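You operate a simulated robot arm through the tools that you are given. There is no shell and no other tool. Be economical: measure what you need, move in short steps, check, and stop when the job is done.

The job below is to be done with a simulated two-armed robot. You get a single attempt, and the scene is never put back.

TASK
Switch the shaker off and put its jar on the high shelf.
Fine: off before the hood opens; close the hood again; leave the stroke dial. Set down upright: what you pick out. Where these are worked on the way, their far stop is far enough and under half their travel is too little: clear hood.
Where things are to end (x, y in the base frame): clear jar within 0.06 m of [0.57, -0.77].

Only the result counts: the job must be done as asked and must still hold three seconds after the hand-in. Knocking over, shifting, dropping, spilling or breaking anything else fails it.

THE ROBOT
Two 7-joint arms with fingered hands on one trunk, on a base that drives. Base frame: it is fixed to the floor where the robot stands at the start and does not move with it; the origin is under the middle of the robot, x ahead of it, y to its left, z up; the surface under the hand at the start is at about z = 0.86. Lengths are in m, angles in degrees, forces in N, time in s.
The left shoulder is at the start at [0.07, 0.132, 1.192], the right one opposite. With the tool pointing down near the work surface each hand reaches from about 0.1 to 0.62 m from the robot's upright axis, wherever it stands, measured 20 degrees to its own side. Places, roughly: blue button [0.3, -0.2, 0.9]; clear hood [0.6, -0.1, 1.1]; green button [0.6, 0.1, 0.9]; high shelf of the pattern table [0.4, -1, 1.2]; shaker [0.6, -0.1, 0.9]; shaker switch [0.5, 0, 0.9]; stroke dial [0.5, -0.3, 0.9]. Payload 2.3 kg a hand.
The tool frame of a hand sits at the grasp point between the pads (the TCP): z along the fingers, y along the line on which they close. The tips reach 0.025 m beyond it. The gripper opens to 0.088 m. The gripper's body begins 0.029 m behind the TCP. The gripper is a hand of 3 fingers: y runs from the thumb to the fingers, the wrist lies at [-0.013, -0.097, -0.162] in the tool frame, and closing takes about 1.5 s.
Orientation is that of the tool frame in the base frame, as a unit quaternion [x, y, z, w]. With the fingers straight down and the wrist toward the robot, the tool's x, y and z point along [0, 1, 0], [1, 0, 0] and [0, 0, -1] of the base frame.

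THE INTERFACE
- The arms move only by the tool nudge_tool. It takes "left_motion", "right_motion" or both (then of equal length, played together; a hand with none holds still); each is a list of rows, each a list of 7 numbers: the turn, a rotation vector about the tool's x, y, z in units of 6 degrees (1.0 is 6 degrees), then the shift along the tool's x, y, z in units of 30 mm (1.0 is 30 mm), then the opening, from 0 (shut) to 1 (fully open). In form: [[rx, ry, rz, tx, ty, tz, gripper], ...]. A call has 1 to 12 rows; each row shifts and turns the commanded pose from where the row before left it, along the tool's axes as they then stand. A call with a number of a shift or a turn outside -1 to 1 is refused whole. Each row takes 0.2 s and may step no farther than 0.05 m and 8.6 degrees from the row before; otherwise, or with a gripper value out of range, the whole call is refused. A pose out of reach is approached as far as the arm can. The call stops where the force on the tool passes 50 N (or 10 N more than at its start, if that is more) or the arm is blocked; 0.2 s more then pass. The fingers move at their own pace (about 0.108 m/s each) and stop on an object; they squeeze with about 26 N. The grip force told is the motor's: it shows also when the fingers shut on nothing. Time passes only in rows, and 0.2 s behind the last, so rows that do not move let the fingers close. It gives the time, the measured TCP pose, the force on the tool (base axes), the opening and the grip force at its end, in the units of the frame above (readings bear some noise), with the torque about the TCP (base axes, N m) and any sound that the robot's microphone picked up.
- Cameras (640 x 400 px; columns grow to the right, rows downward): "scene" is now at [0.1325, -0.0197, 1.5036]; the picture's right is [-0.23, -0.97, 0.00], its down [-0.64, 0.16, -0.75] and it looks along [0.73, -0.18, -0.66] (base axes); focal length 214 px, centre (320, 200). "left" rides on the left gripper at [-0.058, -0.085, -0.099] in its tool frame; the picture's right is [-0.67, -0.35, 0.66], its down [0.69, -0.63, 0.37] and it looks along [0.29, 0.69, 0.66] (tool axes); focal length 261 px, centre (320, 200). "right" rides on the right gripper at [0.058, -0.085, -0.099] in its tool frame; the picture's right is [-0.67, 0.35, -0.66], its down [-0.69, -0.63, 0.36] and it looks along [-0.29, 0.69, 0.66] (tool axes); focal length 261 px, centre (320, 200). There is no depth. A picture from a camera that has moved, and an enlarged one, comes with that camera's place and axes in the base frame and with its lens.
- camera(camera): a new picture of that camera. It takes no simulated time.
- raise_lower(by): slides the trunk up (or, below 0, down) by that many m; the arms and the scene camera ride with it, the base frame stays. It gives what a move gives, with no picture.
- steer(legs): drives the robot by 1 to 6 legs, each [ahead, left, turn to the left] in m, m and degrees, along the robot's own axes; the way and the turn of a leg run together, so that a leg with both is an arc; at most 1.5 m and 180 degrees a leg. The arms and the cameras ride along, it lands a little off, and it stops where it bumps. It gives what a move gives.
- preshape(shape, hand): the hand has 3 fingers and takes this shape, open, in about a second: jaw (thumb against the fingers, like two jaws); tri (thumb and two fingers); tip (a fingertip pinch); poke (one finger out to press); point (the index stretched); flat (the hand flat); cup (the hand cupped); fist (a fist). The gripper value then closes the fingers along that shape, each until it touches; the sizes above hold for jaw. It gives what a move gives, with no picture.
- pan_tilt(pan, tilt): turns the head with the scene camera to pan (to the left, within 86 degrees either way) and tilt (down, from -29 to 69), counted from straight ahead of the robot. It gives what a move gives.
- inspect(camera, box): a new picture of the part [left, top, right, bottom] of that camera's present view, enlarged. It takes no simulated time.
- sign_off(): hands the job in; it is judged then, once.

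Work in short steps. Places have to be worked out from the pictures, the camera data and where the tool is seen: move nearer, look again, correct. Check each grasp and each placing, and mend what went wrong. You have 120 turns and 100 pictures in all, those below and enlarged ones among them. Open the grippers and draw the arms clear of the work before you hand the job in, unless the task says otherwise; then end with one line.

The tools are called after "Request:" by a JSON object that holds its "name" and its "arguments". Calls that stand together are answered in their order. nudge_tool: Moves the arms, as the interface text tells. Its arguments: {"type":"object","properties":{"left_motion":{"type":"array","items":{"type":"array","items":{"type":"number"}}},"right_motion":{"type":"array","items":{"type":"array","items":{"type":"number"}}}},"required":[]} The other tools are called the same way: raise_lower (by) slides the trunk up or down; preshape (shape, hand) gives the hand a shape; steer (legs) drives the base; pan_tilt (pan, tilt) turns the head that bears the scene camera; camera (camera) takes a picture; inspect (camera, box) takes an enlarged picture of a part of a camera's view; sign_off () hands the job in.

At the start:

```text
time: 0.0
left_ee_pos: [0.4066, 0.0738, 1.3696]
left_tool_rot: [0.707, 0.707, 0.0, 0.0]
left_force: [-0.1, -0.4, 0.0]
left_ft_torque: [-0.01, 0.0, 0.01]
left_finger_gap: 0.0874
left_finger_force: 0.1
left_shape: jaw
right_ee_pos: [0.3553, -0.2412, 1.4026]
right_tool_rot: [0.708, 0.706, 0.001, 0.0]
right_force: [0.5, 0.0, -0.1]
right_ft_torque: [0.04, 0.0, -0.01]
right_finger_gap: 0.0877
right_finger_force: 0.0
right_shape: jaw
trunk travel left (down, up): [-0.75, 0.09]
robot x, y, heading: [0.0011, 0.0004, 0.2]
head pan, tilt: [-13.5, 41.5]
```

scene: 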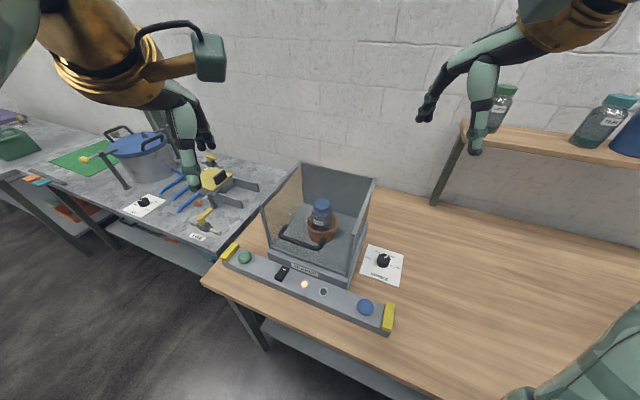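
right: 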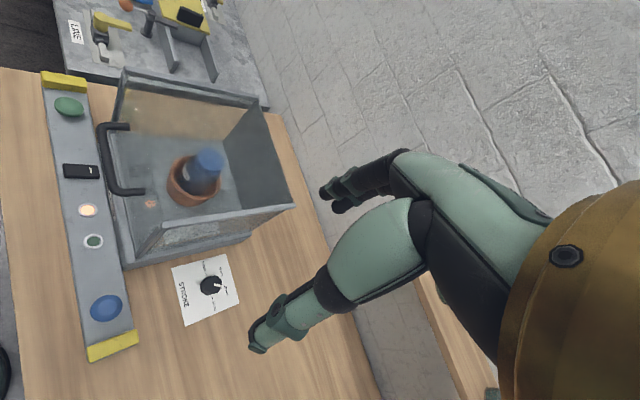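
left: 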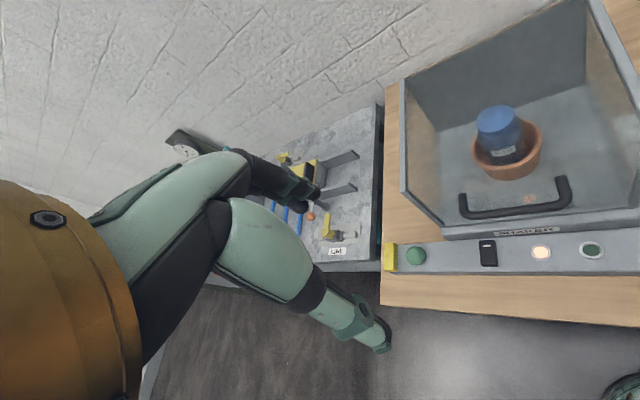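

The shaker with hood, bar panel with switch and lamp are in view. I enlarge the panel and the shelf to read details.

Request:
{"name": "inspect", "arguments": {"camera": "scene", "box": [210, 150, 410, 340]}}

Request:
{"name": "inspect", "arguments": {"camera": "left", "box": [380, 60, 640, 300]}}

Request:
{"name": "pan_tilt", "arguments": {"pan": -55, "tilt": 25}}

Request:
{"name": "camera", "arguments": {"camera": "scene"}}

```text
2.11 times, centred on (310, 245) of scene
camera zoom: at [0.1325, -0.0197, 1.5036], right [-0.23, -0.97, 0.0], down [-0.64, 0.16, -0.75], along [0.73, -0.18, -0.66], focal length 452 px, centre (341, 105)
```

zoom: 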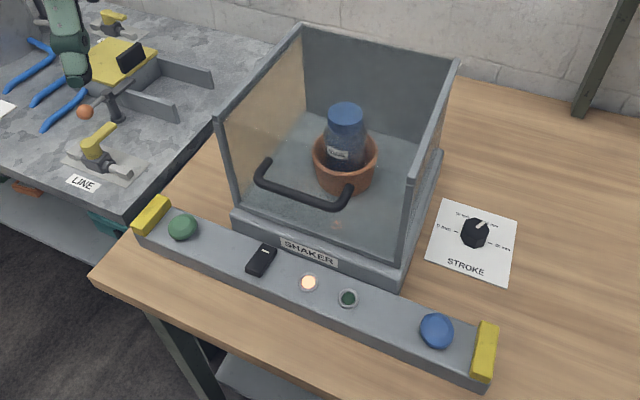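

```text
1.67 times, centred on (510, 180) of left
camera zoom: at [0.3211, 0.0163, 1.4684], right [-0.35, -0.67, -0.66], down [-0.63, 0.69, -0.37], along [0.69, 0.29, -0.66], focal length 434 px, centre (3, 233)
```

zoom: 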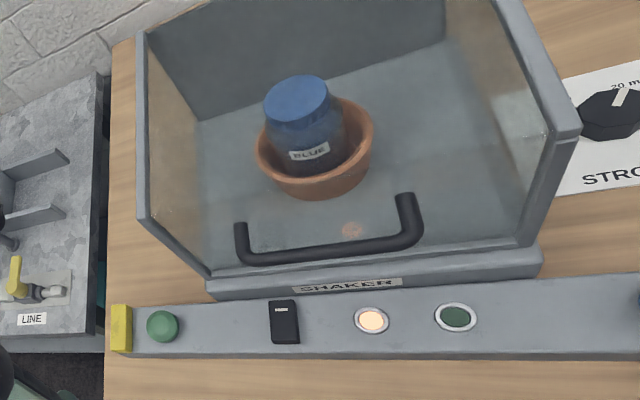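

```text
time: 1.1
left_ee_pos: [0.4066, 0.0742, 1.369]
left_tool_rot: [0.707, 0.707, 0.0, 0.0]
left_force: [-0.9, -0.1, -0.2]
left_ft_torque: [-0.01, 0.0, 0.0]
left_finger_gap: 0.0876
left_finger_force: 0.1
left_shape: jaw
right_ee_pos: [0.3548, -0.2409, 1.4018]
right_tool_rot: [0.707, 0.707, 0.001, 0.001]
right_force: [-0.8, 0.0, 0.3]
right_ft_torque: [-0.04, 0.0, 0.01]
right_finger_gap: 0.0876
right_finger_force: 0.1
right_shape: jaw
trunk travel left (down, up): [-0.75, 0.09]
robot x, y, heading: [-0.0008, -0.0001, 0.1]
head pan, tilt: [-55.0, 25.0]
```

```text
94 pictures are left
camera scene: at [0.1037, -0.0755, 1.5291], right [-0.82, -0.57, 0.0], down [-0.24, 0.35, -0.91], along [0.52, -0.74, -0.42], focal length 214 px, centre (320, 200)
```

scene: 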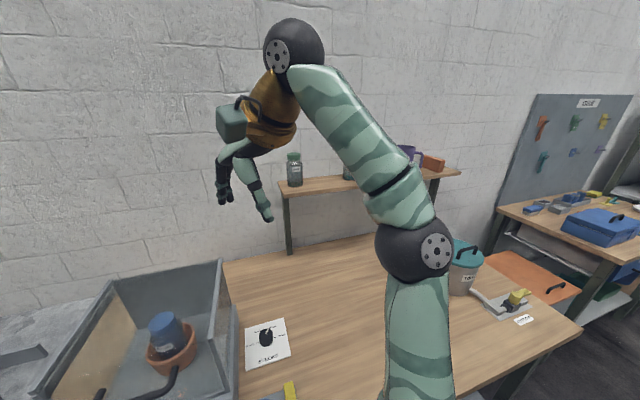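

The jar stands in a holder under the hood; the shaker is yawed about -36° (I estimate switch [0.48,0.01,0.917], handle [0.453,-0.047,1.08], lid top [0.571,-0.133,1.09]). I turn the robot to face it and look at it from closer.

Request:
{"name": "steer", "arguments": {"legs": [[0, 0, -36]]}}

Request:
{"name": "pan_tilt", "arguments": {"pan": 10, "tilt": 45}}

Request:
{"name": "camera", "arguments": {"camera": "scene"}}

Request:
{"name": "camera", "arguments": {"camera": "left"}}

```text
time: 3.2
left_ee_pos: [0.373, -0.1783, 1.3696]
left_tool_rot: [0.891, 0.455, -0.001, 0.0]
left_force: [0.2, 0.2, -0.6]
left_ft_torque: [-0.02, 0.0, -0.03]
left_finger_gap: 0.0876
left_finger_force: 0.1
left_shape: jaw
right_ee_pos: [0.1467, -0.4017, 1.4021]
right_tool_rot: [0.891, 0.455, 0.0, 0.0]
right_force: [0.0, -0.8, -0.2]
right_ft_torque: [0.01, -0.01, -0.01]
right_finger_gap: 0.0877
right_finger_force: 0.0
right_shape: jaw
trunk travel left (down, up): [-0.75, 0.09]
robot x, y, heading: [-0.0015, -0.0012, -35.8]
head pan, tilt: [-55.0, 25.0]
```

```text
time: 4.5
left_ee_pos: [0.3724, -0.1773, 1.3687]
left_tool_rot: [0.89, 0.455, 0.0, 0.001]
left_force: [0.2, -0.4, 0.0]
left_ft_torque: [0.02, 0.02, -0.02]
left_finger_gap: 0.0874
left_finger_force: 0.0
left_shape: jaw
right_ee_pos: [0.1461, -0.4028, 1.4019]
right_tool_rot: [0.89, 0.455, 0.001, 0.0]
right_force: [-0.1, -0.3, 0.4]
right_ft_torque: [-0.04, -0.05, 0.01]
right_finger_gap: 0.0875
right_finger_force: 0.1
right_shape: jaw
trunk travel left (down, up): [-0.75, 0.09]
robot x, y, heading: [-0.0001, -0.0012, -35.5]
head pan, tilt: [10.0, 45.0]
```

```text
93 pictures are left
camera scene: at [0.1145, -0.065, 1.4986], right [-0.44, -0.9, 0.0], down [-0.64, 0.31, -0.71], along [0.64, -0.31, -0.71], focal length 214 px, centre (320, 200)
```

scene: 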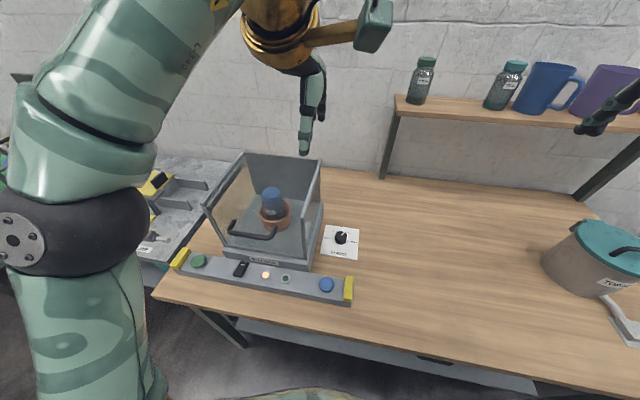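

```text
92 pictures are left
camera left: at [0.2698, -0.1749, 1.4684], right [-0.67, -0.34, -0.66], down [-0.11, 0.92, -0.37], along [0.73, -0.17, -0.66], focal length 261 px, centre (320, 200)
```

left: 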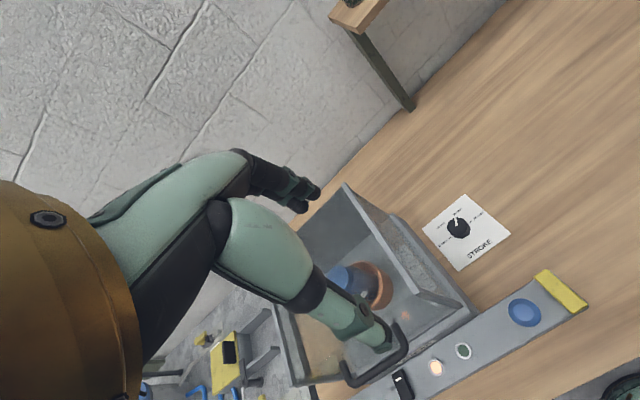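

Front edge of the table is about 0.28 m ahead of me and the left arm is well placed for the switch. I bring the left hand back, left and lower, tilting the fingers forward so they stay clear of the hood handle.

Request:
{"name": "nudge_tool", "arguments": {"left_motion": [[0, 0, 0, 1, -0.86, 0.6, 1], [0, 0, 0, 1, -0.86, 0.6, 1], [0, 0, 0, 1, -0.86, 0.6, 1], [0, 0, 0, 1, -0.86, 0.6, 1], [0, 0, 0, 1, -0.86, 0.6, 1], [0, 0, 0, 1, -0.86, 0.6, 1], [0, 0, 0, 1, -0.86, 0.6, 1], [-1, 0, 0, 0, 0, 0, 1], [-1, 0, 0, 0, 0, 0, 1], [-1, 0, 0, 0, 0, 0, 1], [-1, 0, 0, 0, 0, 0, 1], [-1, 0, 0, 0, 0, 0, 1]]}}

Request:
{"name": "preshape", "arguments": {"hand": "left", "shape": "poke"}}

Request:
{"name": "camera", "arguments": {"camera": "scene"}}

Request:
{"name": "camera", "arguments": {"camera": "left"}}

```text
time: 7.1
left_ee_pos: [0.354, 0.0918, 1.2462]
left_tool_rot: [0.86, 0.439, 0.117, 0.231]
left_force: [0.0, -0.5, 0.2]
left_ft_torque: [0.04, 0.0, -0.03]
left_finger_gap: 0.0875
left_finger_force: 0.1
left_shape: jaw
left hand out of reach, approached as far as the arm can: row 7, 12
right_ee_pos: [0.1473, -0.403, 1.4022]
right_tool_rot: [0.891, 0.455, 0.0, 0.0]
right_force: [0.3, -0.6, -0.7]
right_ft_torque: [0.01, 0.01, -0.03]
right_finger_gap: 0.0878
right_finger_force: 0.1
right_shape: jaw
trunk travel left (down, up): [-0.75, 0.09]
robot x, y, heading: [0.0018, -0.0013, -35.8]
head pan, tilt: [10.0, 45.0]
```

```text
time: 8.0
left_ee_pos: [0.3553, 0.0908, 1.245]
left_tool_rot: [0.859, 0.441, 0.119, 0.23]
left_force: [-0.1, 0.0, 0.2]
left_ft_torque: [0.0, 0.01, 0.0]
left_finger_gap: 0.0
left_finger_force: 0.1
left_shape: poke
right_ee_pos: [0.147, -0.4037, 1.3997]
right_tool_rot: [0.891, 0.455, 0.001, 0.001]
right_force: [-0.4, 0.2, 1.3]
right_ft_torque: [-0.04, -0.01, 0.01]
right_finger_gap: 0.0876
right_finger_force: 0.1
right_shape: jaw
trunk travel left (down, up): [-0.75, 0.09]
robot x, y, heading: [-0.0002, 0.0029, -35.9]
head pan, tilt: [10.0, 45.0]
```

```text
91 pictures are left
camera scene: at [0.1146, -0.0647, 1.4985], right [-0.43, -0.9, 0.0], down [-0.64, 0.31, -0.71], along [0.64, -0.31, -0.71], focal length 214 px, centre (320, 200)
```

scene: 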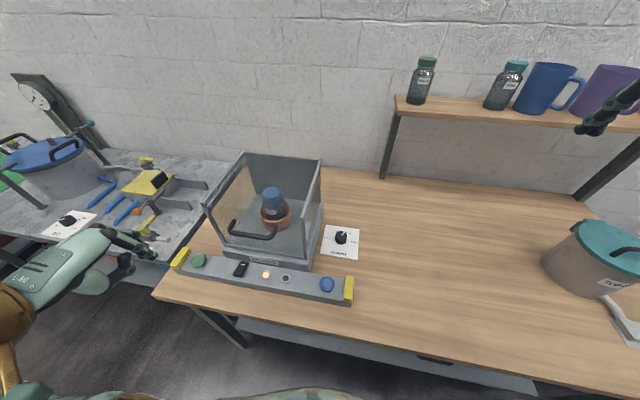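

```text
90 pictures are left
camera left: at [0.2202, 0.1165, 1.2887], right [-0.37, -0.56, -0.74], down [0.11, 0.77, -0.63], along [0.92, -0.31, -0.23], focal length 261 px, centre (320, 200)
```

left: 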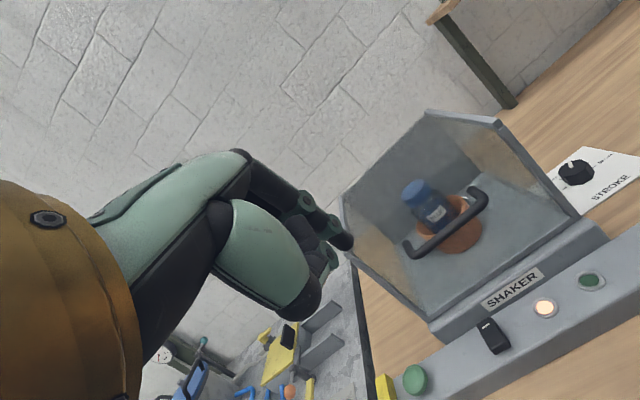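

I enlarge the switch/hood and the shelf.

Request:
{"name": "inspect", "arguments": {"camera": "left", "box": [340, 100, 640, 380]}}

Request:
{"name": "inspect", "arguments": {"camera": "scene", "box": [160, 140, 370, 310]}}

```text
1.43 times, centred on (490, 240) of left
camera zoom: at [0.2202, 0.1165, 1.2887], right [-0.37, -0.56, -0.74], down [0.11, 0.77, -0.63], along [0.92, -0.31, -0.23], focal length 372 px, centre (77, 143)
```

zoom: 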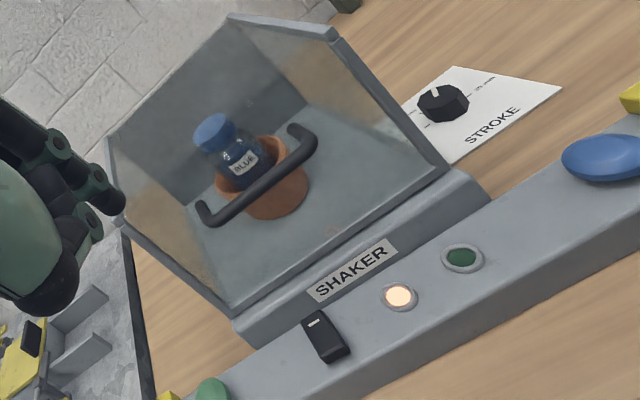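

```text
2.35 times, centred on (265, 225) of scene
camera zoom: at [0.1146, -0.0647, 1.4985], right [-0.43, -0.9, 0.0], down [-0.64, 0.31, -0.71], along [0.64, -0.31, -0.71], focal length 505 px, centre (449, 141)
```

zoom: 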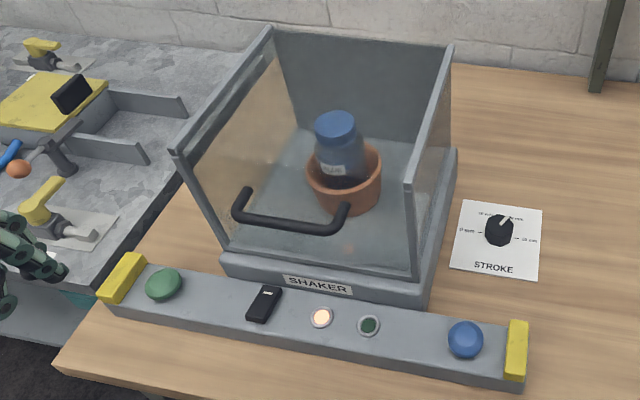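

The rocker's marked far end looks pressed (on), so I'll press its near end at about [0.472,0.016,0.917]. I bring the fingertip to about 5 cm above it and tilt a bit more.

Request:
{"name": "nudge_tool", "arguments": {"left_motion": [[0, 0, 0, 0.03, -0.11, 1, 0], [0, 0, 0, 0.03, -0.11, 1, 0], [0, 0, 0, 0.03, -0.11, 1, 0], [0, 0, 0, 0.03, -0.11, 1, 0], [0, 0, 0, 0.03, -0.11, 1, 0], [0, 0, 0, 0.03, -0.11, 1, 0], [0, 0, 0, 0.03, -0.11, 1, 0], [0, 0, 0, 0.03, -0.11, 1, 0], [-1, 0, 0, 0, -0.11, 0.5, 0], [-1, 0, 0, 0, 0, 0, 0]]}}

Request:
{"name": "camera", "arguments": {"camera": "left"}}

Request:
{"name": "inspect", "arguments": {"camera": "scene", "box": [160, 140, 370, 310]}}

```text
time: 10.2
left_ee_pos: [0.4797, 0.069, 1.0465]
left_tool_rot: [0.831, 0.425, 0.163, 0.319]
left_force: [0.1, 0.0, -0.3]
left_ft_torque: [-0.02, -0.02, 0.0]
left_finger_gap: 0.0002
left_finger_force: 0.1
left_shape: poke
left hand out of reach, approached as far as the arm can: row 1, 2, 3, 4, 5
right_ee_pos: [0.1459, -0.403, 1.4029]
right_tool_rot: [0.89, 0.455, 0.002, 0.0]
right_force: [0.6, -0.1, 0.0]
right_ft_torque: [-0.02, 0.01, -0.03]
right_finger_gap: 0.0877
right_finger_force: 0.1
right_shape: jaw
trunk travel left (down, up): [-0.75, 0.09]
robot x, y, heading: [-0.0005, 0.0023, -35.9]
head pan, tilt: [10.0, 45.0]
```

```text
87 pictures are left
camera left: at [0.34, 0.0991, 1.0623], right [-0.25, -0.65, -0.72], down [0.22, 0.69, -0.69], along [0.94, -0.33, -0.03], focal length 261 px, centre (320, 200)
```

left: 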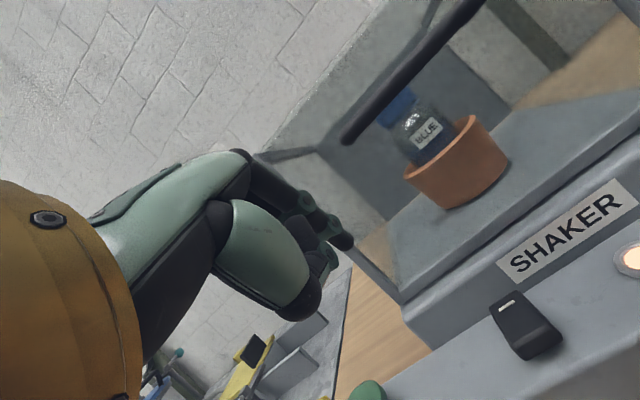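

```text
2.35 times, centred on (265, 225) of scene
camera zoom: at [0.114, -0.0644, 1.4986], right [-0.43, -0.9, 0.0], down [-0.64, 0.31, -0.71], along [0.64, -0.31, -0.71], focal length 505 px, centre (449, 141)
```

zoom: 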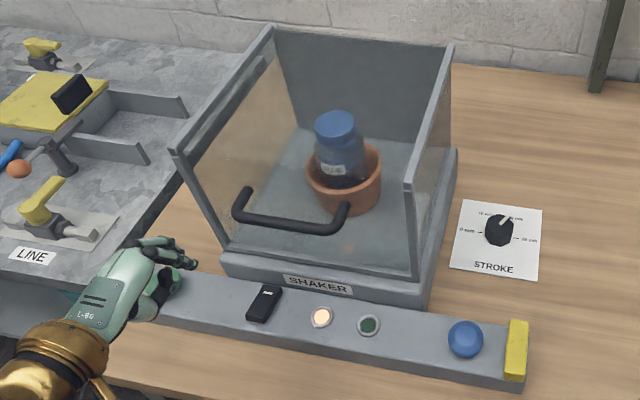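

The near end of the rocker is clearly the raised one. I move the fingertip to about 2.5 cm above it.

Request:
{"name": "nudge_tool", "arguments": {"left_motion": [[0, 0, 0, -0.52, -0.67, 0.66, 0], [0, 0, 0, -0.52, -0.67, 0.66, 0], [0, 0, 0, -0.52, -0.67, 0.66, 0], [0, 0, 0, 0, 0, 0, 0]]}}

Request:
{"name": "camera", "arguments": {"camera": "left"}}

Request:
{"name": "inspect", "arguments": {"camera": "scene", "box": [160, 200, 320, 320]}}

```text
time: 11.2
left_ee_pos: [0.4485, 0.0343, 0.9616]
left_tool_rot: [0.83, 0.427, 0.163, 0.319]
left_force: [-0.7, -0.1, 0.3]
left_ft_torque: [0.02, 0.0, 0.0]
left_finger_gap: 0.0002
left_finger_force: 0.1
left_shape: poke
right_ee_pos: [0.1461, -0.4031, 1.4019]
right_tool_rot: [0.891, 0.454, 0.001, 0.001]
right_force: [0.1, 0.0, 0.4]
right_ft_torque: [0.01, 0.02, -0.02]
right_finger_gap: 0.0876
right_finger_force: 0.2
right_shape: jaw
trunk travel left (down, up): [-0.75, 0.09]
robot x, y, heading: [0.0016, -0.0013, -36.0]
head pan, tilt: [10.0, 45.0]
```

```text
85 pictures are left
camera left: at [0.3089, 0.0637, 0.9789], right [-0.25, -0.65, -0.72], down [0.22, 0.69, -0.69], along [0.94, -0.33, -0.03], focal length 261 px, centre (320, 200)
```

left: 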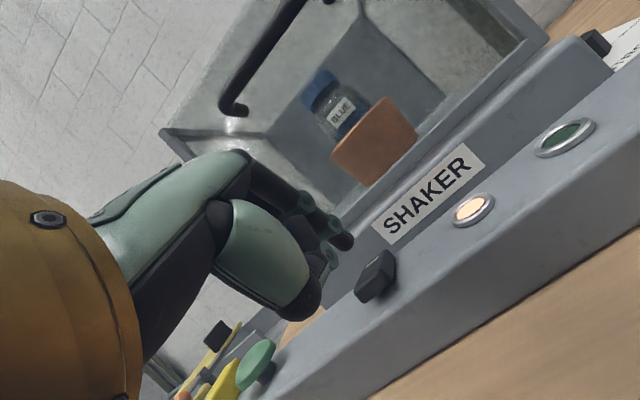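

```text
3.33 times, centred on (240, 260) of scene
camera zoom: at [0.1145, -0.0646, 1.4986], right [-0.43, -0.9, 0.0], down [-0.64, 0.31, -0.71], along [0.64, -0.31, -0.71], focal length 715 px, centre (587, 0)
```

zoom: 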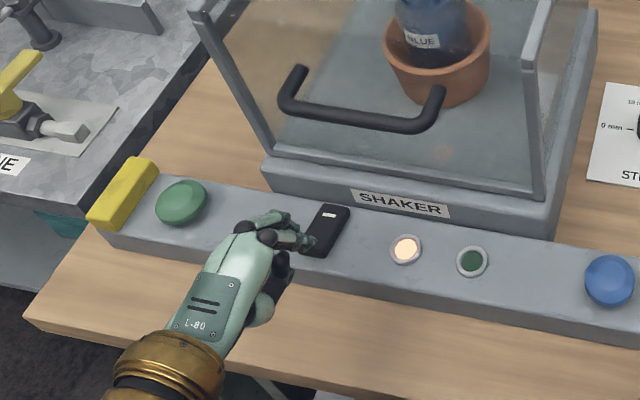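

Fingertip is about 1.4 cm short and 2.6 cm above the near end. I move forward slightly and press down in small steps.

Request:
{"name": "nudge_tool", "arguments": {"left_motion": [[0, 0, 0, -0.12, 0.33, 0.3, 0], [0, 0, 0, 0, -0.2, 0.22, 0], [0, 0, 0, 0, -0.2, 0.22, 0], [0, 0, 0, 0, -0.2, 0.22, 0], [0, 0, 0, 0, -0.1, 0.11, 0]]}}

Request:
{"name": "camera", "arguments": {"camera": "left"}}

Request:
{"name": "inspect", "arguments": {"camera": "scene", "box": [160, 200, 320, 320]}}

```text
time: 12.4
left_ee_pos: [0.4553, 0.0249, 0.9325]
left_tool_rot: [0.831, 0.424, 0.164, 0.32]
left_force: [0.7, 0.2, 4.5]
left_ft_torque: [-0.02, -0.06, 0.01]
left_finger_gap: 0.0
left_finger_force: 0.1
left_shape: poke
right_ee_pos: [0.1458, -0.4027, 1.4025]
right_tool_rot: [0.891, 0.455, 0.002, 0.001]
right_force: [-0.2, 0.2, 0.2]
right_ft_torque: [-0.03, -0.05, 0.07]
right_finger_gap: 0.0873
right_finger_force: 0.1
right_shape: jaw
trunk travel left (down, up): [-0.75, 0.09]
robot x, y, heading: [-0.0008, 0.0014, -35.8]
head pan, tilt: [10.0, 45.0]
heard: click
```

```text
83 pictures are left
camera left: at [0.316, 0.0541, 0.9486], right [-0.24, -0.65, -0.72], down [0.22, 0.69, -0.69], along [0.94, -0.33, -0.02], focal length 261 px, centre (320, 200)
```

left: 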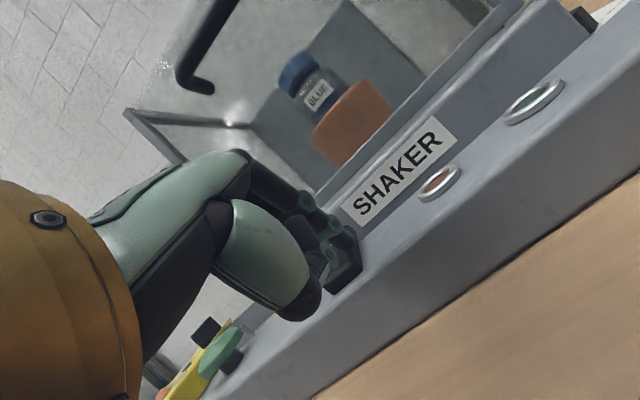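

```text
3.33 times, centred on (240, 260) of scene
camera zoom: at [0.1122, -0.0638, 1.4989], right [-0.43, -0.9, 0.0], down [-0.64, 0.31, -0.71], along [0.64, -0.31, -0.71], focal length 715 px, centre (587, 0)
```

zoom: 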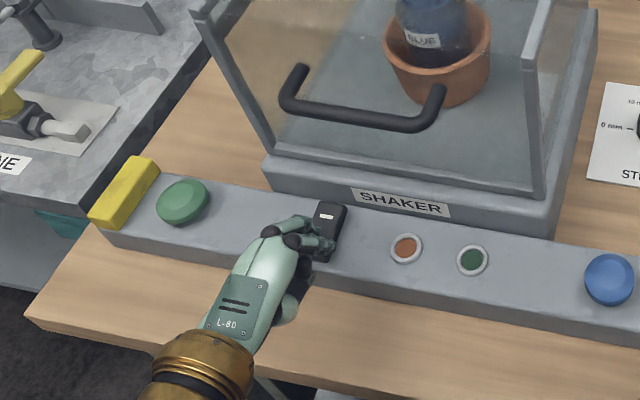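

The click was heard and the amber lamp is out: the shaker is off. I draw back, raise and tilt the left hand in front of the handle and set it to jaw.

Request:
{"name": "nudge_tool", "arguments": {"left_motion": [[0, 0, 0, 0, 0, -1, 0], [0, 0, 0, 0, 0, -1, 0], [0, 0, 0, 0, 0, -1, 0], [0, 0, 0, 0, 0.9, -1, 0], [0, 0, 0, 0, 0.9, -1, 0], [-1, 0, 0, -0.7, 0, 0, 0], [-1, 0, 0, -0.7, 0, 0, 0], [-1, 0, 0, -0.6, 0, 0, 0]]}}

Request:
{"name": "preshape", "arguments": {"hand": "left", "shape": "jaw"}}

Request:
{"name": "camera", "arguments": {"camera": "left"}}

Request:
{"name": "inspect", "arguments": {"camera": "scene", "box": [160, 140, 370, 310]}}

```text
time: 14.2
left_ee_pos: [0.4151, 0.0368, 1.0488]
left_tool_rot: [0.771, 0.395, 0.227, 0.445]
left_force: [-0.3, -0.2, -0.3]
left_ft_torque: [-0.04, 0.01, 0.0]
left_finger_gap: 0.0
left_finger_force: 0.1
left_shape: poke
left hand out of reach, approached as far as the arm can: row 4, 5, 6, 7
right_ee_pos: [0.1477, -0.4025, 1.401]
right_tool_rot: [0.891, 0.455, 0.0, 0.0]
right_force: [0.1, 0.3, -0.2]
right_ft_torque: [0.0, 0.01, 0.0]
right_finger_gap: 0.0878
right_finger_force: 0.0
right_shape: jaw
trunk travel left (down, up): [-0.75, 0.09]
robot x, y, heading: [-0.0038, 0.0033, -35.8]
head pan, tilt: [10.0, 45.0]
```

```text
time: 15.1
left_ee_pos: [0.4147, 0.038, 1.0481]
left_tool_rot: [0.77, 0.396, 0.229, 0.444]
left_force: [-0.2, 0.7, 0.6]
left_ft_torque: [-0.01, -0.01, 0.0]
left_finger_gap: 0.088
left_finger_force: 0.1
left_shape: jaw
right_ee_pos: [0.146, -0.4042, 1.4017]
right_tool_rot: [0.891, 0.454, 0.001, 0.001]
right_force: [-0.5, 0.2, -0.1]
right_ft_torque: [0.0, -0.01, 0.01]
right_finger_gap: 0.0876
right_finger_force: 0.1
right_shape: jaw
trunk travel left (down, up): [-0.75, 0.09]
robot x, y, heading: [0.0021, -0.001, -35.9]
head pan, tilt: [10.0, 45.0]
```

```text
81 pictures are left
camera left: at [0.276, 0.0656, 1.0243], right [-0.07, -0.77, -0.63], down [0.4, 0.56, -0.73], along [0.91, -0.31, 0.27], focal length 261 px, centre (320, 200)
```

left: 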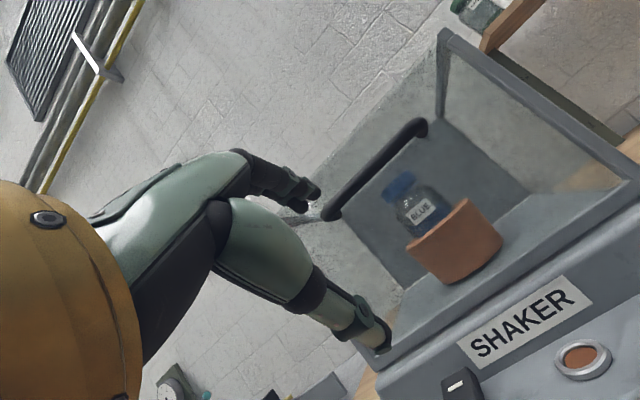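

```text
2.35 times, centred on (265, 225) of scene
camera zoom: at [0.1144, -0.0646, 1.4986], right [-0.43, -0.9, 0.0], down [-0.64, 0.31, -0.71], along [0.64, -0.31, -0.71], focal length 505 px, centre (449, 141)
```

zoom: 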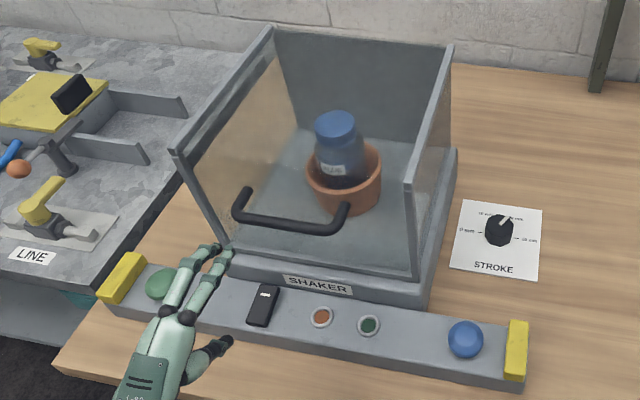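

Handle middle at about [0.453,-0.048,1.075] (rechecked). I align the open hand with it, then advance along the fingers.

Request:
{"name": "nudge_tool", "arguments": {"left_motion": [[0, 0, 0, -0.7, 0.7, 0, 1], [0, 0, 0, -0.5, 0.7, 0, 1], [0, 0, 0, -0.4, 0.7, 0, 1], [0, 0, 0, 0, 0, 0.6, 1], [0, 0, 0, 0, 0, 0.6, 1]]}}

Request:
{"name": "camera", "arguments": {"camera": "left"}}

Request:
{"name": "inspect", "arguments": {"camera": "scene", "box": [160, 140, 370, 310]}}

```text
time: 16.3
left_ee_pos: [0.4614, -0.0307, 1.0517]
left_tool_rot: [0.77, 0.393, 0.229, 0.447]
left_force: [-9.2, 7.8, 4.3]
left_ft_torque: [-0.36, -0.45, 0.06]
left_finger_gap: 0.0868
left_finger_force: 0.0
left_shape: jaw
left hand out of reach, approached as far as the arm can: row 1, 2, 3
right_ee_pos: [0.1406, -0.3987, 1.4051]
right_tool_rot: [0.891, 0.455, 0.002, 0.002]
right_force: [-0.4, 0.0, -0.9]
right_ft_torque: [-0.01, 0.01, 0.0]
right_finger_gap: 0.0877
right_finger_force: 0.0
right_shape: jaw
trunk travel left (down, up): [-0.75, 0.09]
robot x, y, heading: [-0.0027, -0.0037, -35.6]
head pan, tilt: [10.0, 45.0]
```

```text
79 pictures are left
camera left: at [0.3228, -0.0016, 1.0271], right [-0.07, -0.78, -0.63], down [0.41, 0.55, -0.73], along [0.91, -0.3, 0.28], focal length 261 px, centre (320, 200)
```

left: 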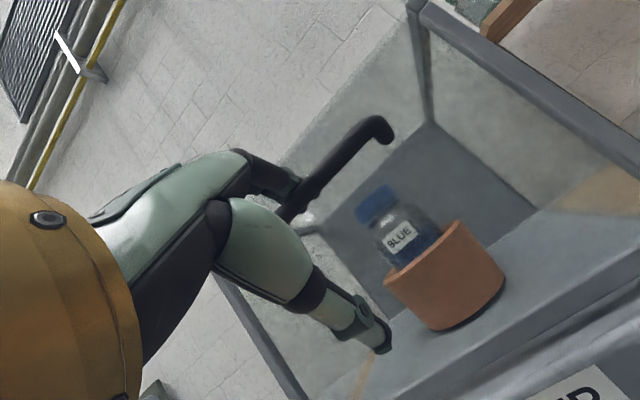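

```text
2.35 times, centred on (265, 225) of scene
camera zoom: at [0.1072, -0.0597, 1.4994], right [-0.43, -0.9, 0.0], down [-0.63, 0.3, -0.71], along [0.64, -0.31, -0.7], focal length 505 px, centre (449, 141)
```

zoom: 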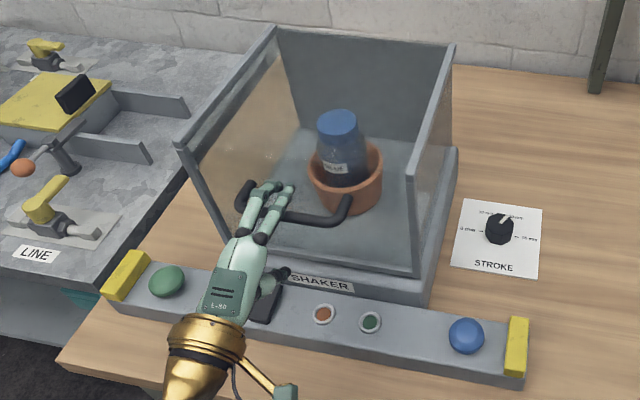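

The fingers touched the bar from below height because the arm is cramped. I draw back a little and drive the robot 0.12 m back to get room.

Request:
{"name": "nudge_tool", "arguments": {"left_motion": [[0, 0, 0, 0, 0, -0.7, 1], [0, 0, 0, 0, 0, -0.7, 1]]}}

Request:
{"name": "steer", "arguments": {"legs": [[-0.12, 0, 0]]}}

```text
time: 16.9
left_ee_pos: [0.4386, -0.0132, 1.0697]
left_tool_rot: [0.77, 0.394, 0.228, 0.446]
left_force: [0.4, -0.1, 0.3]
left_ft_torque: [0.02, 0.0, 0.02]
left_finger_gap: 0.0879
left_finger_force: 0.2
left_shape: jaw
left hand out of reach, approached as far as the arm can: row 2
right_ee_pos: [0.1441, -0.4015, 1.4024]
right_tool_rot: [0.89, 0.455, 0.002, 0.001]
right_force: [-0.3, 0.6, 0.6]
right_ft_torque: [0.0, -0.01, -0.03]
right_finger_gap: 0.0875
right_finger_force: 0.0
right_shape: jaw
trunk travel left (down, up): [-0.75, 0.09]
robot x, y, heading: [-0.0005, 0.0007, -36.1]
head pan, tilt: [10.0, 45.0]
```

```text
time: 18.2
left_ee_pos: [0.3449, 0.0566, 1.0671]
left_tool_rot: [0.771, 0.396, 0.227, 0.444]
left_force: [-0.3, 0.1, 0.0]
left_ft_torque: [0.05, 0.0, -0.01]
left_finger_gap: 0.0879
left_finger_force: 0.0
left_shape: jaw
right_ee_pos: [0.0532, -0.3342, 1.401]
right_tool_rot: [0.89, 0.456, 0.0, -0.001]
right_force: [0.7, -0.3, 0.3]
right_ft_torque: [0.0, 0.02, 0.02]
right_finger_gap: 0.0876
right_finger_force: 0.1
right_shape: jaw
trunk travel left (down, up): [-0.75, 0.09]
robot x, y, heading: [-0.0988, 0.0685, -35.7]
head pan, tilt: [10.0, 45.0]
```

Now there is room. I align above the approach line and advance most of the way.

Request:
{"name": "nudge_tool", "arguments": {"left_motion": [[0, 0, 0, -0.25, 0.9, 0, 1], [0, 0, 0, -0.25, 0.9, 0, 1], [0, 0, 0, -0.25, 0.9, 0, 1], [0, 0, 0, 0, 0, 0.9, 1], [0, 0, 0, 0, 0, 0.9, 1], [0, 0, 0, 0, 0, 0.9, 1]]}}

Request:
{"name": "camera", "arguments": {"camera": "left"}}

Request:
{"name": "inspect", "arguments": {"camera": "scene", "box": [200, 120, 410, 290]}}

```text
time: 19.6
left_ee_pos: [0.402, 0.0137, 1.0786]
left_tool_rot: [0.77, 0.396, 0.229, 0.446]
left_force: [-0.8, -0.2, 0.1]
left_ft_torque: [-0.01, 0.04, -0.01]
left_finger_gap: 0.088
left_finger_force: 0.1
left_shape: jaw
left hand out of reach, approached as far as the arm can: row 1, 2, 3, 4, 5, 6
right_ee_pos: [0.0517, -0.3315, 1.4016]
right_tool_rot: [0.889, 0.457, 0.0, 0.0]
right_force: [0.3, 0.7, -0.4]
right_ft_torque: [-0.02, -0.02, -0.01]
right_finger_gap: 0.0877
right_finger_force: 0.0
right_shape: jaw
trunk travel left (down, up): [-0.75, 0.09]
robot x, y, heading: [-0.0981, 0.0703, -35.9]
head pan, tilt: [10.0, 45.0]
```

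```text
77 pictures are left
camera left: at [0.2629, 0.0417, 1.0535], right [-0.07, -0.78, -0.63], down [0.4, 0.55, -0.73], along [0.91, -0.3, 0.27], focal length 261 px, centre (320, 200)
```

left: 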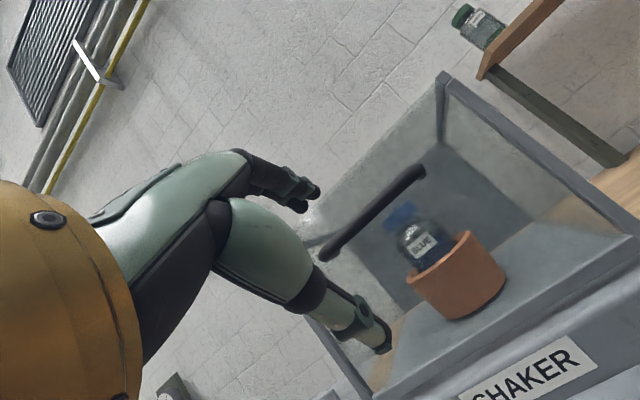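

```text
2.35 times, centred on (305, 205) of scene
camera zoom: at [0.0172, 0.0062, 1.4986], right [-0.43, -0.9, 0.0], down [-0.64, 0.31, -0.71], along [0.64, -0.31, -0.71], focal length 505 px, centre (355, 188)
```

zoom: 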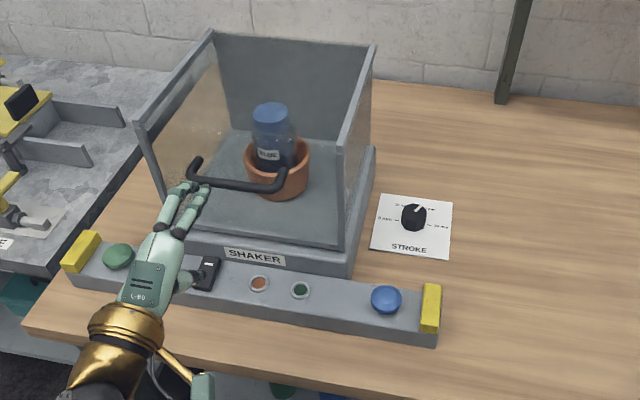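

The arm is still limited with the shoulder that high. I drive 0.15 m back so the hand clears the table, then lower the trunk by 0.15.

Request:
{"name": "steer", "arguments": {"legs": [[-0.16, 0, 0]]}}

Request:
{"name": "raise_lower", "arguments": {"by": -0.15}}

Request:
{"name": "nudge_tool", "arguments": {"left_motion": [[0, 0, 0, 0, 0.86, -0.5, 1], [0, 0, 0, 0, 0.86, -0.5, 1], [0, 0, 0, 0, 0.86, -0.5, 1], [0, 0, 0, 0, 0.86, -0.5, 1], [0, 0, 0, 0, 0.86, -0.5, 1]]}}

```text
time: 21.0
left_ee_pos: [0.2744, 0.1041, 1.0768]
left_tool_rot: [0.771, 0.396, 0.228, 0.444]
left_force: [0.3, -1.0, 0.4]
left_ft_torque: [-0.04, 0.04, -0.02]
left_finger_gap: 0.0879
left_finger_force: 0.1
left_shape: jaw
right_ee_pos: [-0.0755, -0.2427, 1.4014]
right_tool_rot: [0.89, 0.456, -0.001, -0.001]
right_force: [0.2, -0.1, -0.4]
right_ft_torque: [0.03, -0.01, 0.01]
right_finger_gap: 0.0877
right_finger_force: 0.1
right_shape: jaw
trunk travel left (down, up): [-0.75, 0.09]
robot x, y, heading: [-0.2258, 0.1632, -35.7]
head pan, tilt: [10.0, 45.0]
```

```text
time: 22.7
left_ee_pos: [0.2734, 0.1059, 0.9277]
left_tool_rot: [0.77, 0.396, 0.229, 0.446]
left_force: [0.7, 0.3, 0.8]
left_ft_torque: [-0.03, -0.01, -0.04]
left_finger_gap: 0.088
left_finger_force: 0.1
left_shape: jaw
right_ee_pos: [-0.0778, -0.2405, 1.2519]
right_tool_rot: [0.89, 0.456, 0.0, 0.0]
right_force: [0.2, 0.0, -1.3]
right_ft_torque: [-0.02, -0.03, 0.0]
right_finger_gap: 0.0875
right_finger_force: 0.1
right_shape: jaw
trunk travel left (down, up): [-0.6, 0.24]
robot x, y, heading: [-0.226, 0.1617, -35.5]
head pan, tilt: [10.0, 45.0]
```

```text
time: 23.9
left_ee_pos: [0.2673, 0.1163, 1.0908]
left_tool_rot: [0.77, 0.396, 0.229, 0.445]
left_force: [-0.5, 0.1, 0.0]
left_ft_torque: [-0.02, 0.01, 0.0]
left_finger_gap: 0.0881
left_finger_force: 0.0
left_shape: jaw
left hand out of reach, approached as far as the arm can: row 1, 2
right_ee_pos: [-0.0782, -0.2408, 1.2517]
right_tool_rot: [0.89, 0.456, 0.001, 0.0]
right_force: [-0.1, -0.1, 0.1]
right_ft_torque: [-0.01, 0.01, 0.01]
right_finger_gap: 0.0876
right_finger_force: 0.0
right_shape: jaw
trunk travel left (down, up): [-0.6, 0.24]
robot x, y, heading: [-0.2208, 0.1619, -35.7]
head pan, tilt: [10.0, 45.0]
```

The arm now has freedom. I drive forward 0.18 m and 0.025 right, bringing the open hand just in front of the handle.

Request:
{"name": "steer", "arguments": {"legs": [[0.18, -0.025, 0]]}}

Request:
{"name": "camera", "arguments": {"camera": "left"}}

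Request:
{"name": "inspect", "arguments": {"camera": "scene", "box": [200, 100, 410, 270]}}

```text
time: 25.5
left_ee_pos: [0.4002, -0.007, 1.0917]
left_tool_rot: [0.769, 0.396, 0.229, 0.446]
left_force: [0.3, -0.9, -0.2]
left_ft_torque: [0.02, 0.01, 0.06]
left_finger_gap: 0.088
left_finger_force: 0.1
left_shape: jaw
right_ee_pos: [0.0523, -0.3639, 1.2535]
right_tool_rot: [0.89, 0.457, 0.0, 0.0]
right_force: [-0.2, 0.4, 0.6]
right_ft_torque: [-0.04, 0.01, 0.0]
right_finger_gap: 0.0879
right_finger_force: 0.1
right_shape: jaw
trunk travel left (down, up): [-0.6, 0.24]
robot x, y, heading: [-0.0955, 0.0366, -35.7]
head pan, tilt: [10.0, 45.0]
```

```text
75 pictures are left
camera left: at [0.2606, 0.0211, 1.0663], right [-0.07, -0.78, -0.63], down [0.4, 0.55, -0.73], along [0.91, -0.3, 0.27], focal length 261 px, centre (320, 200)
```

left: 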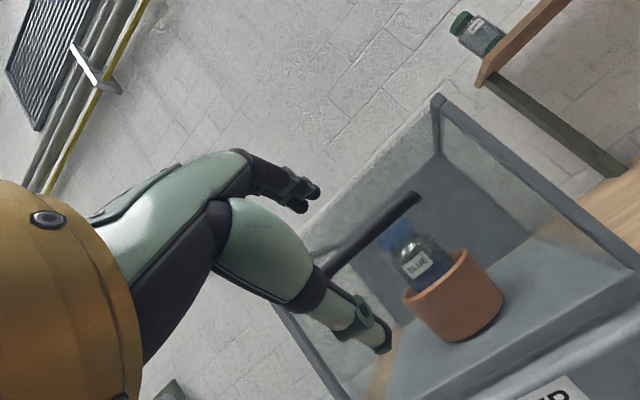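

```text
2.35 times, centred on (305, 185) of scene
camera zoom: at [0.0194, -0.0266, 1.3487], right [-0.43, -0.9, 0.0], down [-0.64, 0.31, -0.71], along [0.64, -0.31, -0.71], focal length 505 px, centre (355, 235)
```

zoom: 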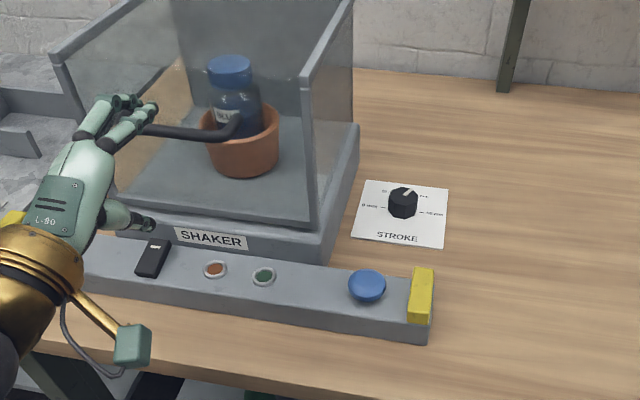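

The hand is 6.7 cm in front of the bar and correctly aligned sideways. I shift slightly, advance, then close on the bar.

Request:
{"name": "nudge_tool", "arguments": {"left_motion": [[0, 0, 0, 0, 0.63, 0, 1], [0, 0, 0, 0, 0, 0.75, 1], [0, 0, 0, 0, 0, 0.75, 1], [0, 0, 0, 0, 0, 0.7, 1]]}}

Request:
{"name": "camera", "arguments": {"camera": "left"}}

Request:
{"name": "inspect", "arguments": {"camera": "scene", "box": [200, 100, 410, 270]}}

```text
time: 26.5
left_ee_pos: [0.4516, -0.0431, 1.0759]
left_tool_rot: [0.769, 0.395, 0.229, 0.447]
left_force: [-4.3, 2.5, 1.0]
left_ft_torque: [-0.13, -0.2, 0.0]
left_finger_gap: 0.0872
left_finger_force: 0.0
left_shape: jaw
right_ee_pos: [0.05, -0.3639, 1.2538]
right_tool_rot: [0.89, 0.456, 0.001, 0.002]
right_force: [-0.1, -0.6, -0.9]
right_ft_torque: [0.03, 0.0, 0.01]
right_finger_gap: 0.0875
right_finger_force: 0.1
right_shape: jaw
trunk travel left (down, up): [-0.6, 0.24]
robot x, y, heading: [-0.0955, 0.0349, -35.5]
head pan, tilt: [10.0, 45.0]
```

```text
73 pictures are left
camera left: at [0.3132, -0.0157, 1.0518], right [-0.07, -0.78, -0.63], down [0.4, 0.55, -0.73], along [0.91, -0.3, 0.28], focal length 261 px, centre (320, 200)
```

left: 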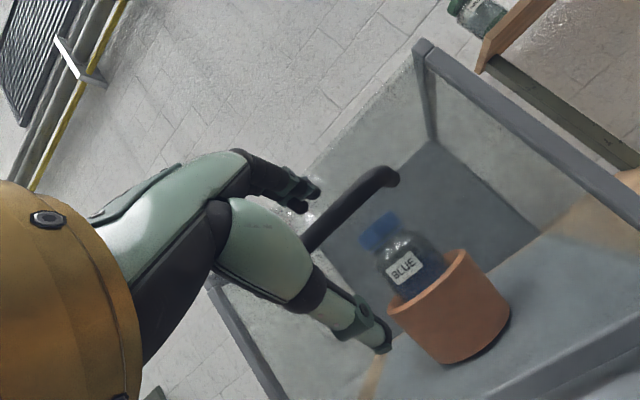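

```text
2.35 times, centred on (305, 185) of scene
camera zoom: at [0.0173, -0.0258, 1.3489], right [-0.43, -0.9, 0.0], down [-0.64, 0.3, -0.71], along [0.64, -0.31, -0.71], focal length 505 px, centre (355, 235)
```

zoom: 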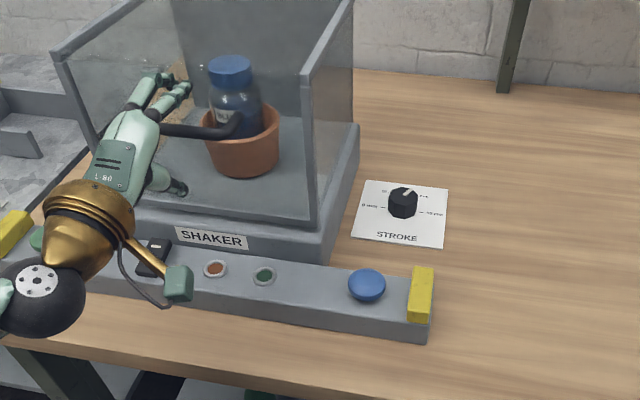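

The bar lies between thumb and fingers with light contact. I close the hand on it.

Request:
{"name": "nudge_tool", "arguments": {"left_motion": [[0, 0, 0, 0, 0, -0.1, 0], [0, 0, 0, 0, 0, 0, 0], [0, 0, 0, 0, 0, 0, 0], [0, 0, 0, 0, 0, 0, 0], [0, 0, 0, 0, 0, 0, 0], [0, 0, 0, 0, 0, 0, 0], [0, 0, 0, 0, 0, 0, 0]]}}

Request:
{"name": "camera", "arguments": {"camera": "left"}}

```text
time: 28.1
left_ee_pos: [0.4532, -0.0447, 1.0745]
left_tool_rot: [0.77, 0.396, 0.229, 0.445]
left_force: [0.1, -0.6, -3.4]
left_ft_torque: [-0.07, 0.08, 0.05]
left_finger_gap: 0.0055
left_finger_force: 26.1
left_shape: jaw
right_ee_pos: [0.0545, -0.3654, 1.2514]
right_tool_rot: [0.89, 0.456, 0.0, 0.0]
right_force: [-1.2, -0.9, -0.6]
right_ft_torque: [-0.02, -0.01, 0.0]
right_finger_gap: 0.0874
right_finger_force: 0.2
right_shape: jaw
trunk travel left (down, up): [-0.6, 0.24]
robot x, y, heading: [-0.095, 0.0352, -35.5]
head pan, tilt: [10.0, 45.0]
```

```text
71 pictures are left
camera left: at [0.3147, -0.0166, 1.0512], right [-0.07, -0.77, -0.63], down [0.4, 0.56, -0.73], along [0.91, -0.3, 0.27], focal length 261 px, centre (320, 200)
```

left: 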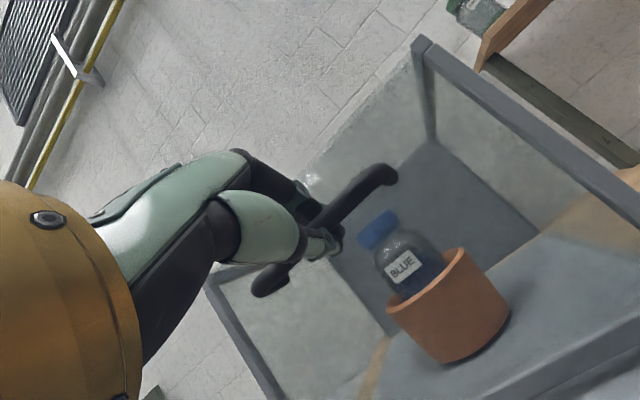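

The fingers hold the bar. I test-lift by 1.5 cm in small steps and watch the force and how it moves.

Request:
{"name": "nudge_tool", "arguments": {"left_motion": [[0, 0, 0, 0, 0.14, -0.08, 0], [0, 0, 0, 0, 0.14, -0.08, 0], [0, 0, 0, 0, 0.14, -0.08, 0]]}}

Request:
{"name": "camera", "arguments": {"camera": "scene"}}

```text
time: 28.9
left_ee_pos: [0.4574, -0.0475, 1.087]
left_tool_rot: [0.772, 0.397, 0.226, 0.443]
left_force: [8.5, -5.8, -9.0]
left_ft_torque: [0.01, 0.18, 0.14]
left_finger_gap: 0.0053
left_finger_force: 26.0
left_shape: jaw
right_ee_pos: [0.0605, -0.3698, 1.25]
right_tool_rot: [0.89, 0.455, -0.001, -0.003]
right_force: [-0.9, 0.1, -0.5]
right_ft_torque: [0.01, -0.01, -0.02]
right_finger_gap: 0.0877
right_finger_force: 0.1
right_shape: jaw
trunk travel left (down, up): [-0.6, 0.24]
robot x, y, heading: [-0.0955, 0.0369, -35.6]
head pan, tilt: [10.0, 45.0]
```

```text
70 pictures are left
camera scene: at [0.0278, -0.0312, 1.3476], right [-0.43, -0.9, 0.0], down [-0.64, 0.31, -0.7], along [0.63, -0.3, -0.71], focal length 214 px, centre (320, 200)
```

scene: 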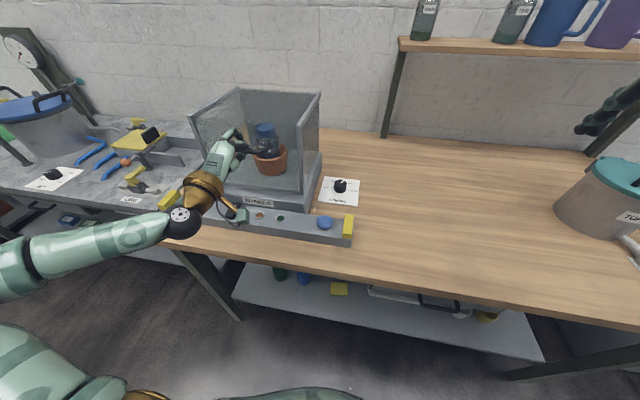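

The hood moves freely along an arc (hinge at the bottom rear). I follow the arc about 30°, letting the hand turn partly with it.

Request:
{"name": "nudge_tool", "arguments": {"left_motion": [[0.58, 0, 0, 0, 0.95, -0.02, 0], [0.58, 0, 0, 0, 0.95, 0, 0], [0.58, 0, 0, 0, 0.95, 0.02, 0], [0.58, 0, 0, 0, 0.95, 0.05, 0]]}}

Request:
{"name": "camera", "arguments": {"camera": "scene"}}

```text
time: 29.9
left_ee_pos: [0.5147, -0.0907, 1.1749]
left_tool_rot: [0.822, 0.42, 0.175, 0.344]
left_force: [7.2, -7.4, -16.8]
left_ft_torque: [0.13, 0.23, 0.14]
left_finger_gap: 0.0047
left_finger_force: 25.8
left_shape: jaw
right_ee_pos: [0.063, -0.3727, 1.2477]
right_tool_rot: [0.89, 0.456, -0.003, -0.004]
right_force: [0.3, -0.5, 0.1]
right_ft_torque: [0.03, 0.01, -0.02]
right_finger_gap: 0.0875
right_finger_force: 0.1
right_shape: jaw
trunk travel left (down, up): [-0.6, 0.24]
robot x, y, heading: [-0.0938, 0.0379, -35.4]
head pan, tilt: [10.0, 45.0]
```

```text
69 pictures are left
camera scene: at [0.0316, -0.0338, 1.347], right [-0.43, -0.9, 0.0], down [-0.64, 0.31, -0.7], along [0.63, -0.3, -0.71], focal length 214 px, centre (320, 200)
```

scene: 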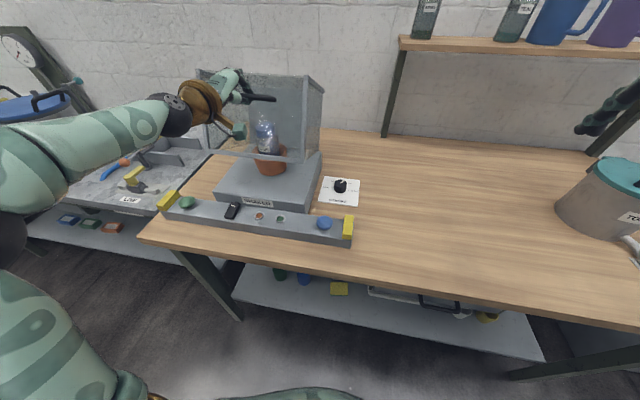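

The hood follows a circle about F≈0.68, z≈0.93 as assumed (now ~23° open). I continue another 30°.

Request:
{"name": "nudge_tool", "arguments": {"left_motion": [[0.67, 0, 0, 0, 0.93, 0.1, 0], [0.67, 0, 0, 0, 0.93, 0.11, 0], [0.67, 0, 0, 0, 0.93, 0.12, 0], [0.67, 0, 0, 0, 0.93, 0.13, 0], [0.67, 0, 0, 0, 0.93, 0.14, 0], [0.67, 0, 0, 0, 0.93, 0.16, 0]]}}

Request:
{"name": "camera", "arguments": {"camera": "scene"}}

```text
time: 31.3
left_ee_pos: [0.521, -0.0994, 1.1801]
left_tool_rot: [0.868, 0.447, 0.097, 0.193]
left_force: [1.6, 11.0, 5.7]
left_ft_torque: [-0.17, -0.01, 0.25]
left_finger_gap: 0.0052
left_finger_force: 26.2
left_shape: jaw
left hand out of reach, approached as far as the arm can: row 3, 4, 5, 6
right_ee_pos: [0.0531, -0.3597, 1.2543]
right_tool_rot: [0.89, 0.456, -0.001, 0.002]
right_force: [0.1, -0.3, 0.2]
right_ft_torque: [0.0, -0.01, 0.04]
right_finger_gap: 0.0877
right_finger_force: 0.1
right_shape: jaw
trunk travel left (down, up): [-0.6, 0.24]
robot x, y, heading: [-0.095, 0.0356, -35.6]
head pan, tilt: [10.0, 45.0]
```

```text
68 pictures are left
camera scene: at [0.02, -0.0206, 1.3491], right [-0.43, -0.9, 0.0], down [-0.64, 0.3, -0.71], along [0.64, -0.31, -0.71], focal length 214 px, centre (320, 200)
```

scene: 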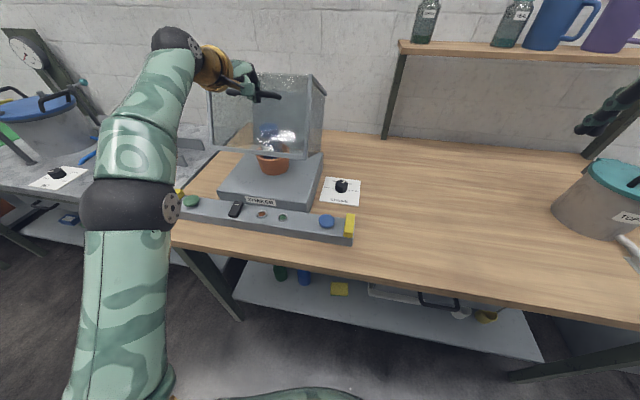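

The arm is at its stretch limit because the hand turned too steep (wrist went up and back). I rotate the hand back around the bar to regain reach and check.

Request:
{"name": "nudge_tool", "arguments": {"left_motion": [[-1, 0, 0, 0, 0, 0, 0], [-1, 0, 0, 0, 0, 0, 0], [-1, 0, 0, 0, 0, 0, 0]]}}

```text
time: 32.1
left_ee_pos: [0.5217, -0.0998, 1.1773]
left_tool_rot: [0.835, 0.429, 0.155, 0.307]
left_force: [3.7, 10.1, 0.0]
left_ft_torque: [-0.12, 0.12, 0.28]
left_finger_gap: 0.0051
left_finger_force: 25.5
left_shape: jaw
right_ee_pos: [0.0546, -0.3598, 1.2535]
right_tool_rot: [0.89, 0.456, -0.001, 0.001]
right_force: [-0.7, -0.4, 0.4]
right_ft_torque: [-0.01, 0.01, 0.03]
right_finger_gap: 0.0876
right_finger_force: 0.0
right_shape: jaw
trunk travel left (down, up): [-0.6, 0.24]
robot x, y, heading: [-0.0949, 0.0354, -35.7]
head pan, tilt: [10.0, 45.0]
```

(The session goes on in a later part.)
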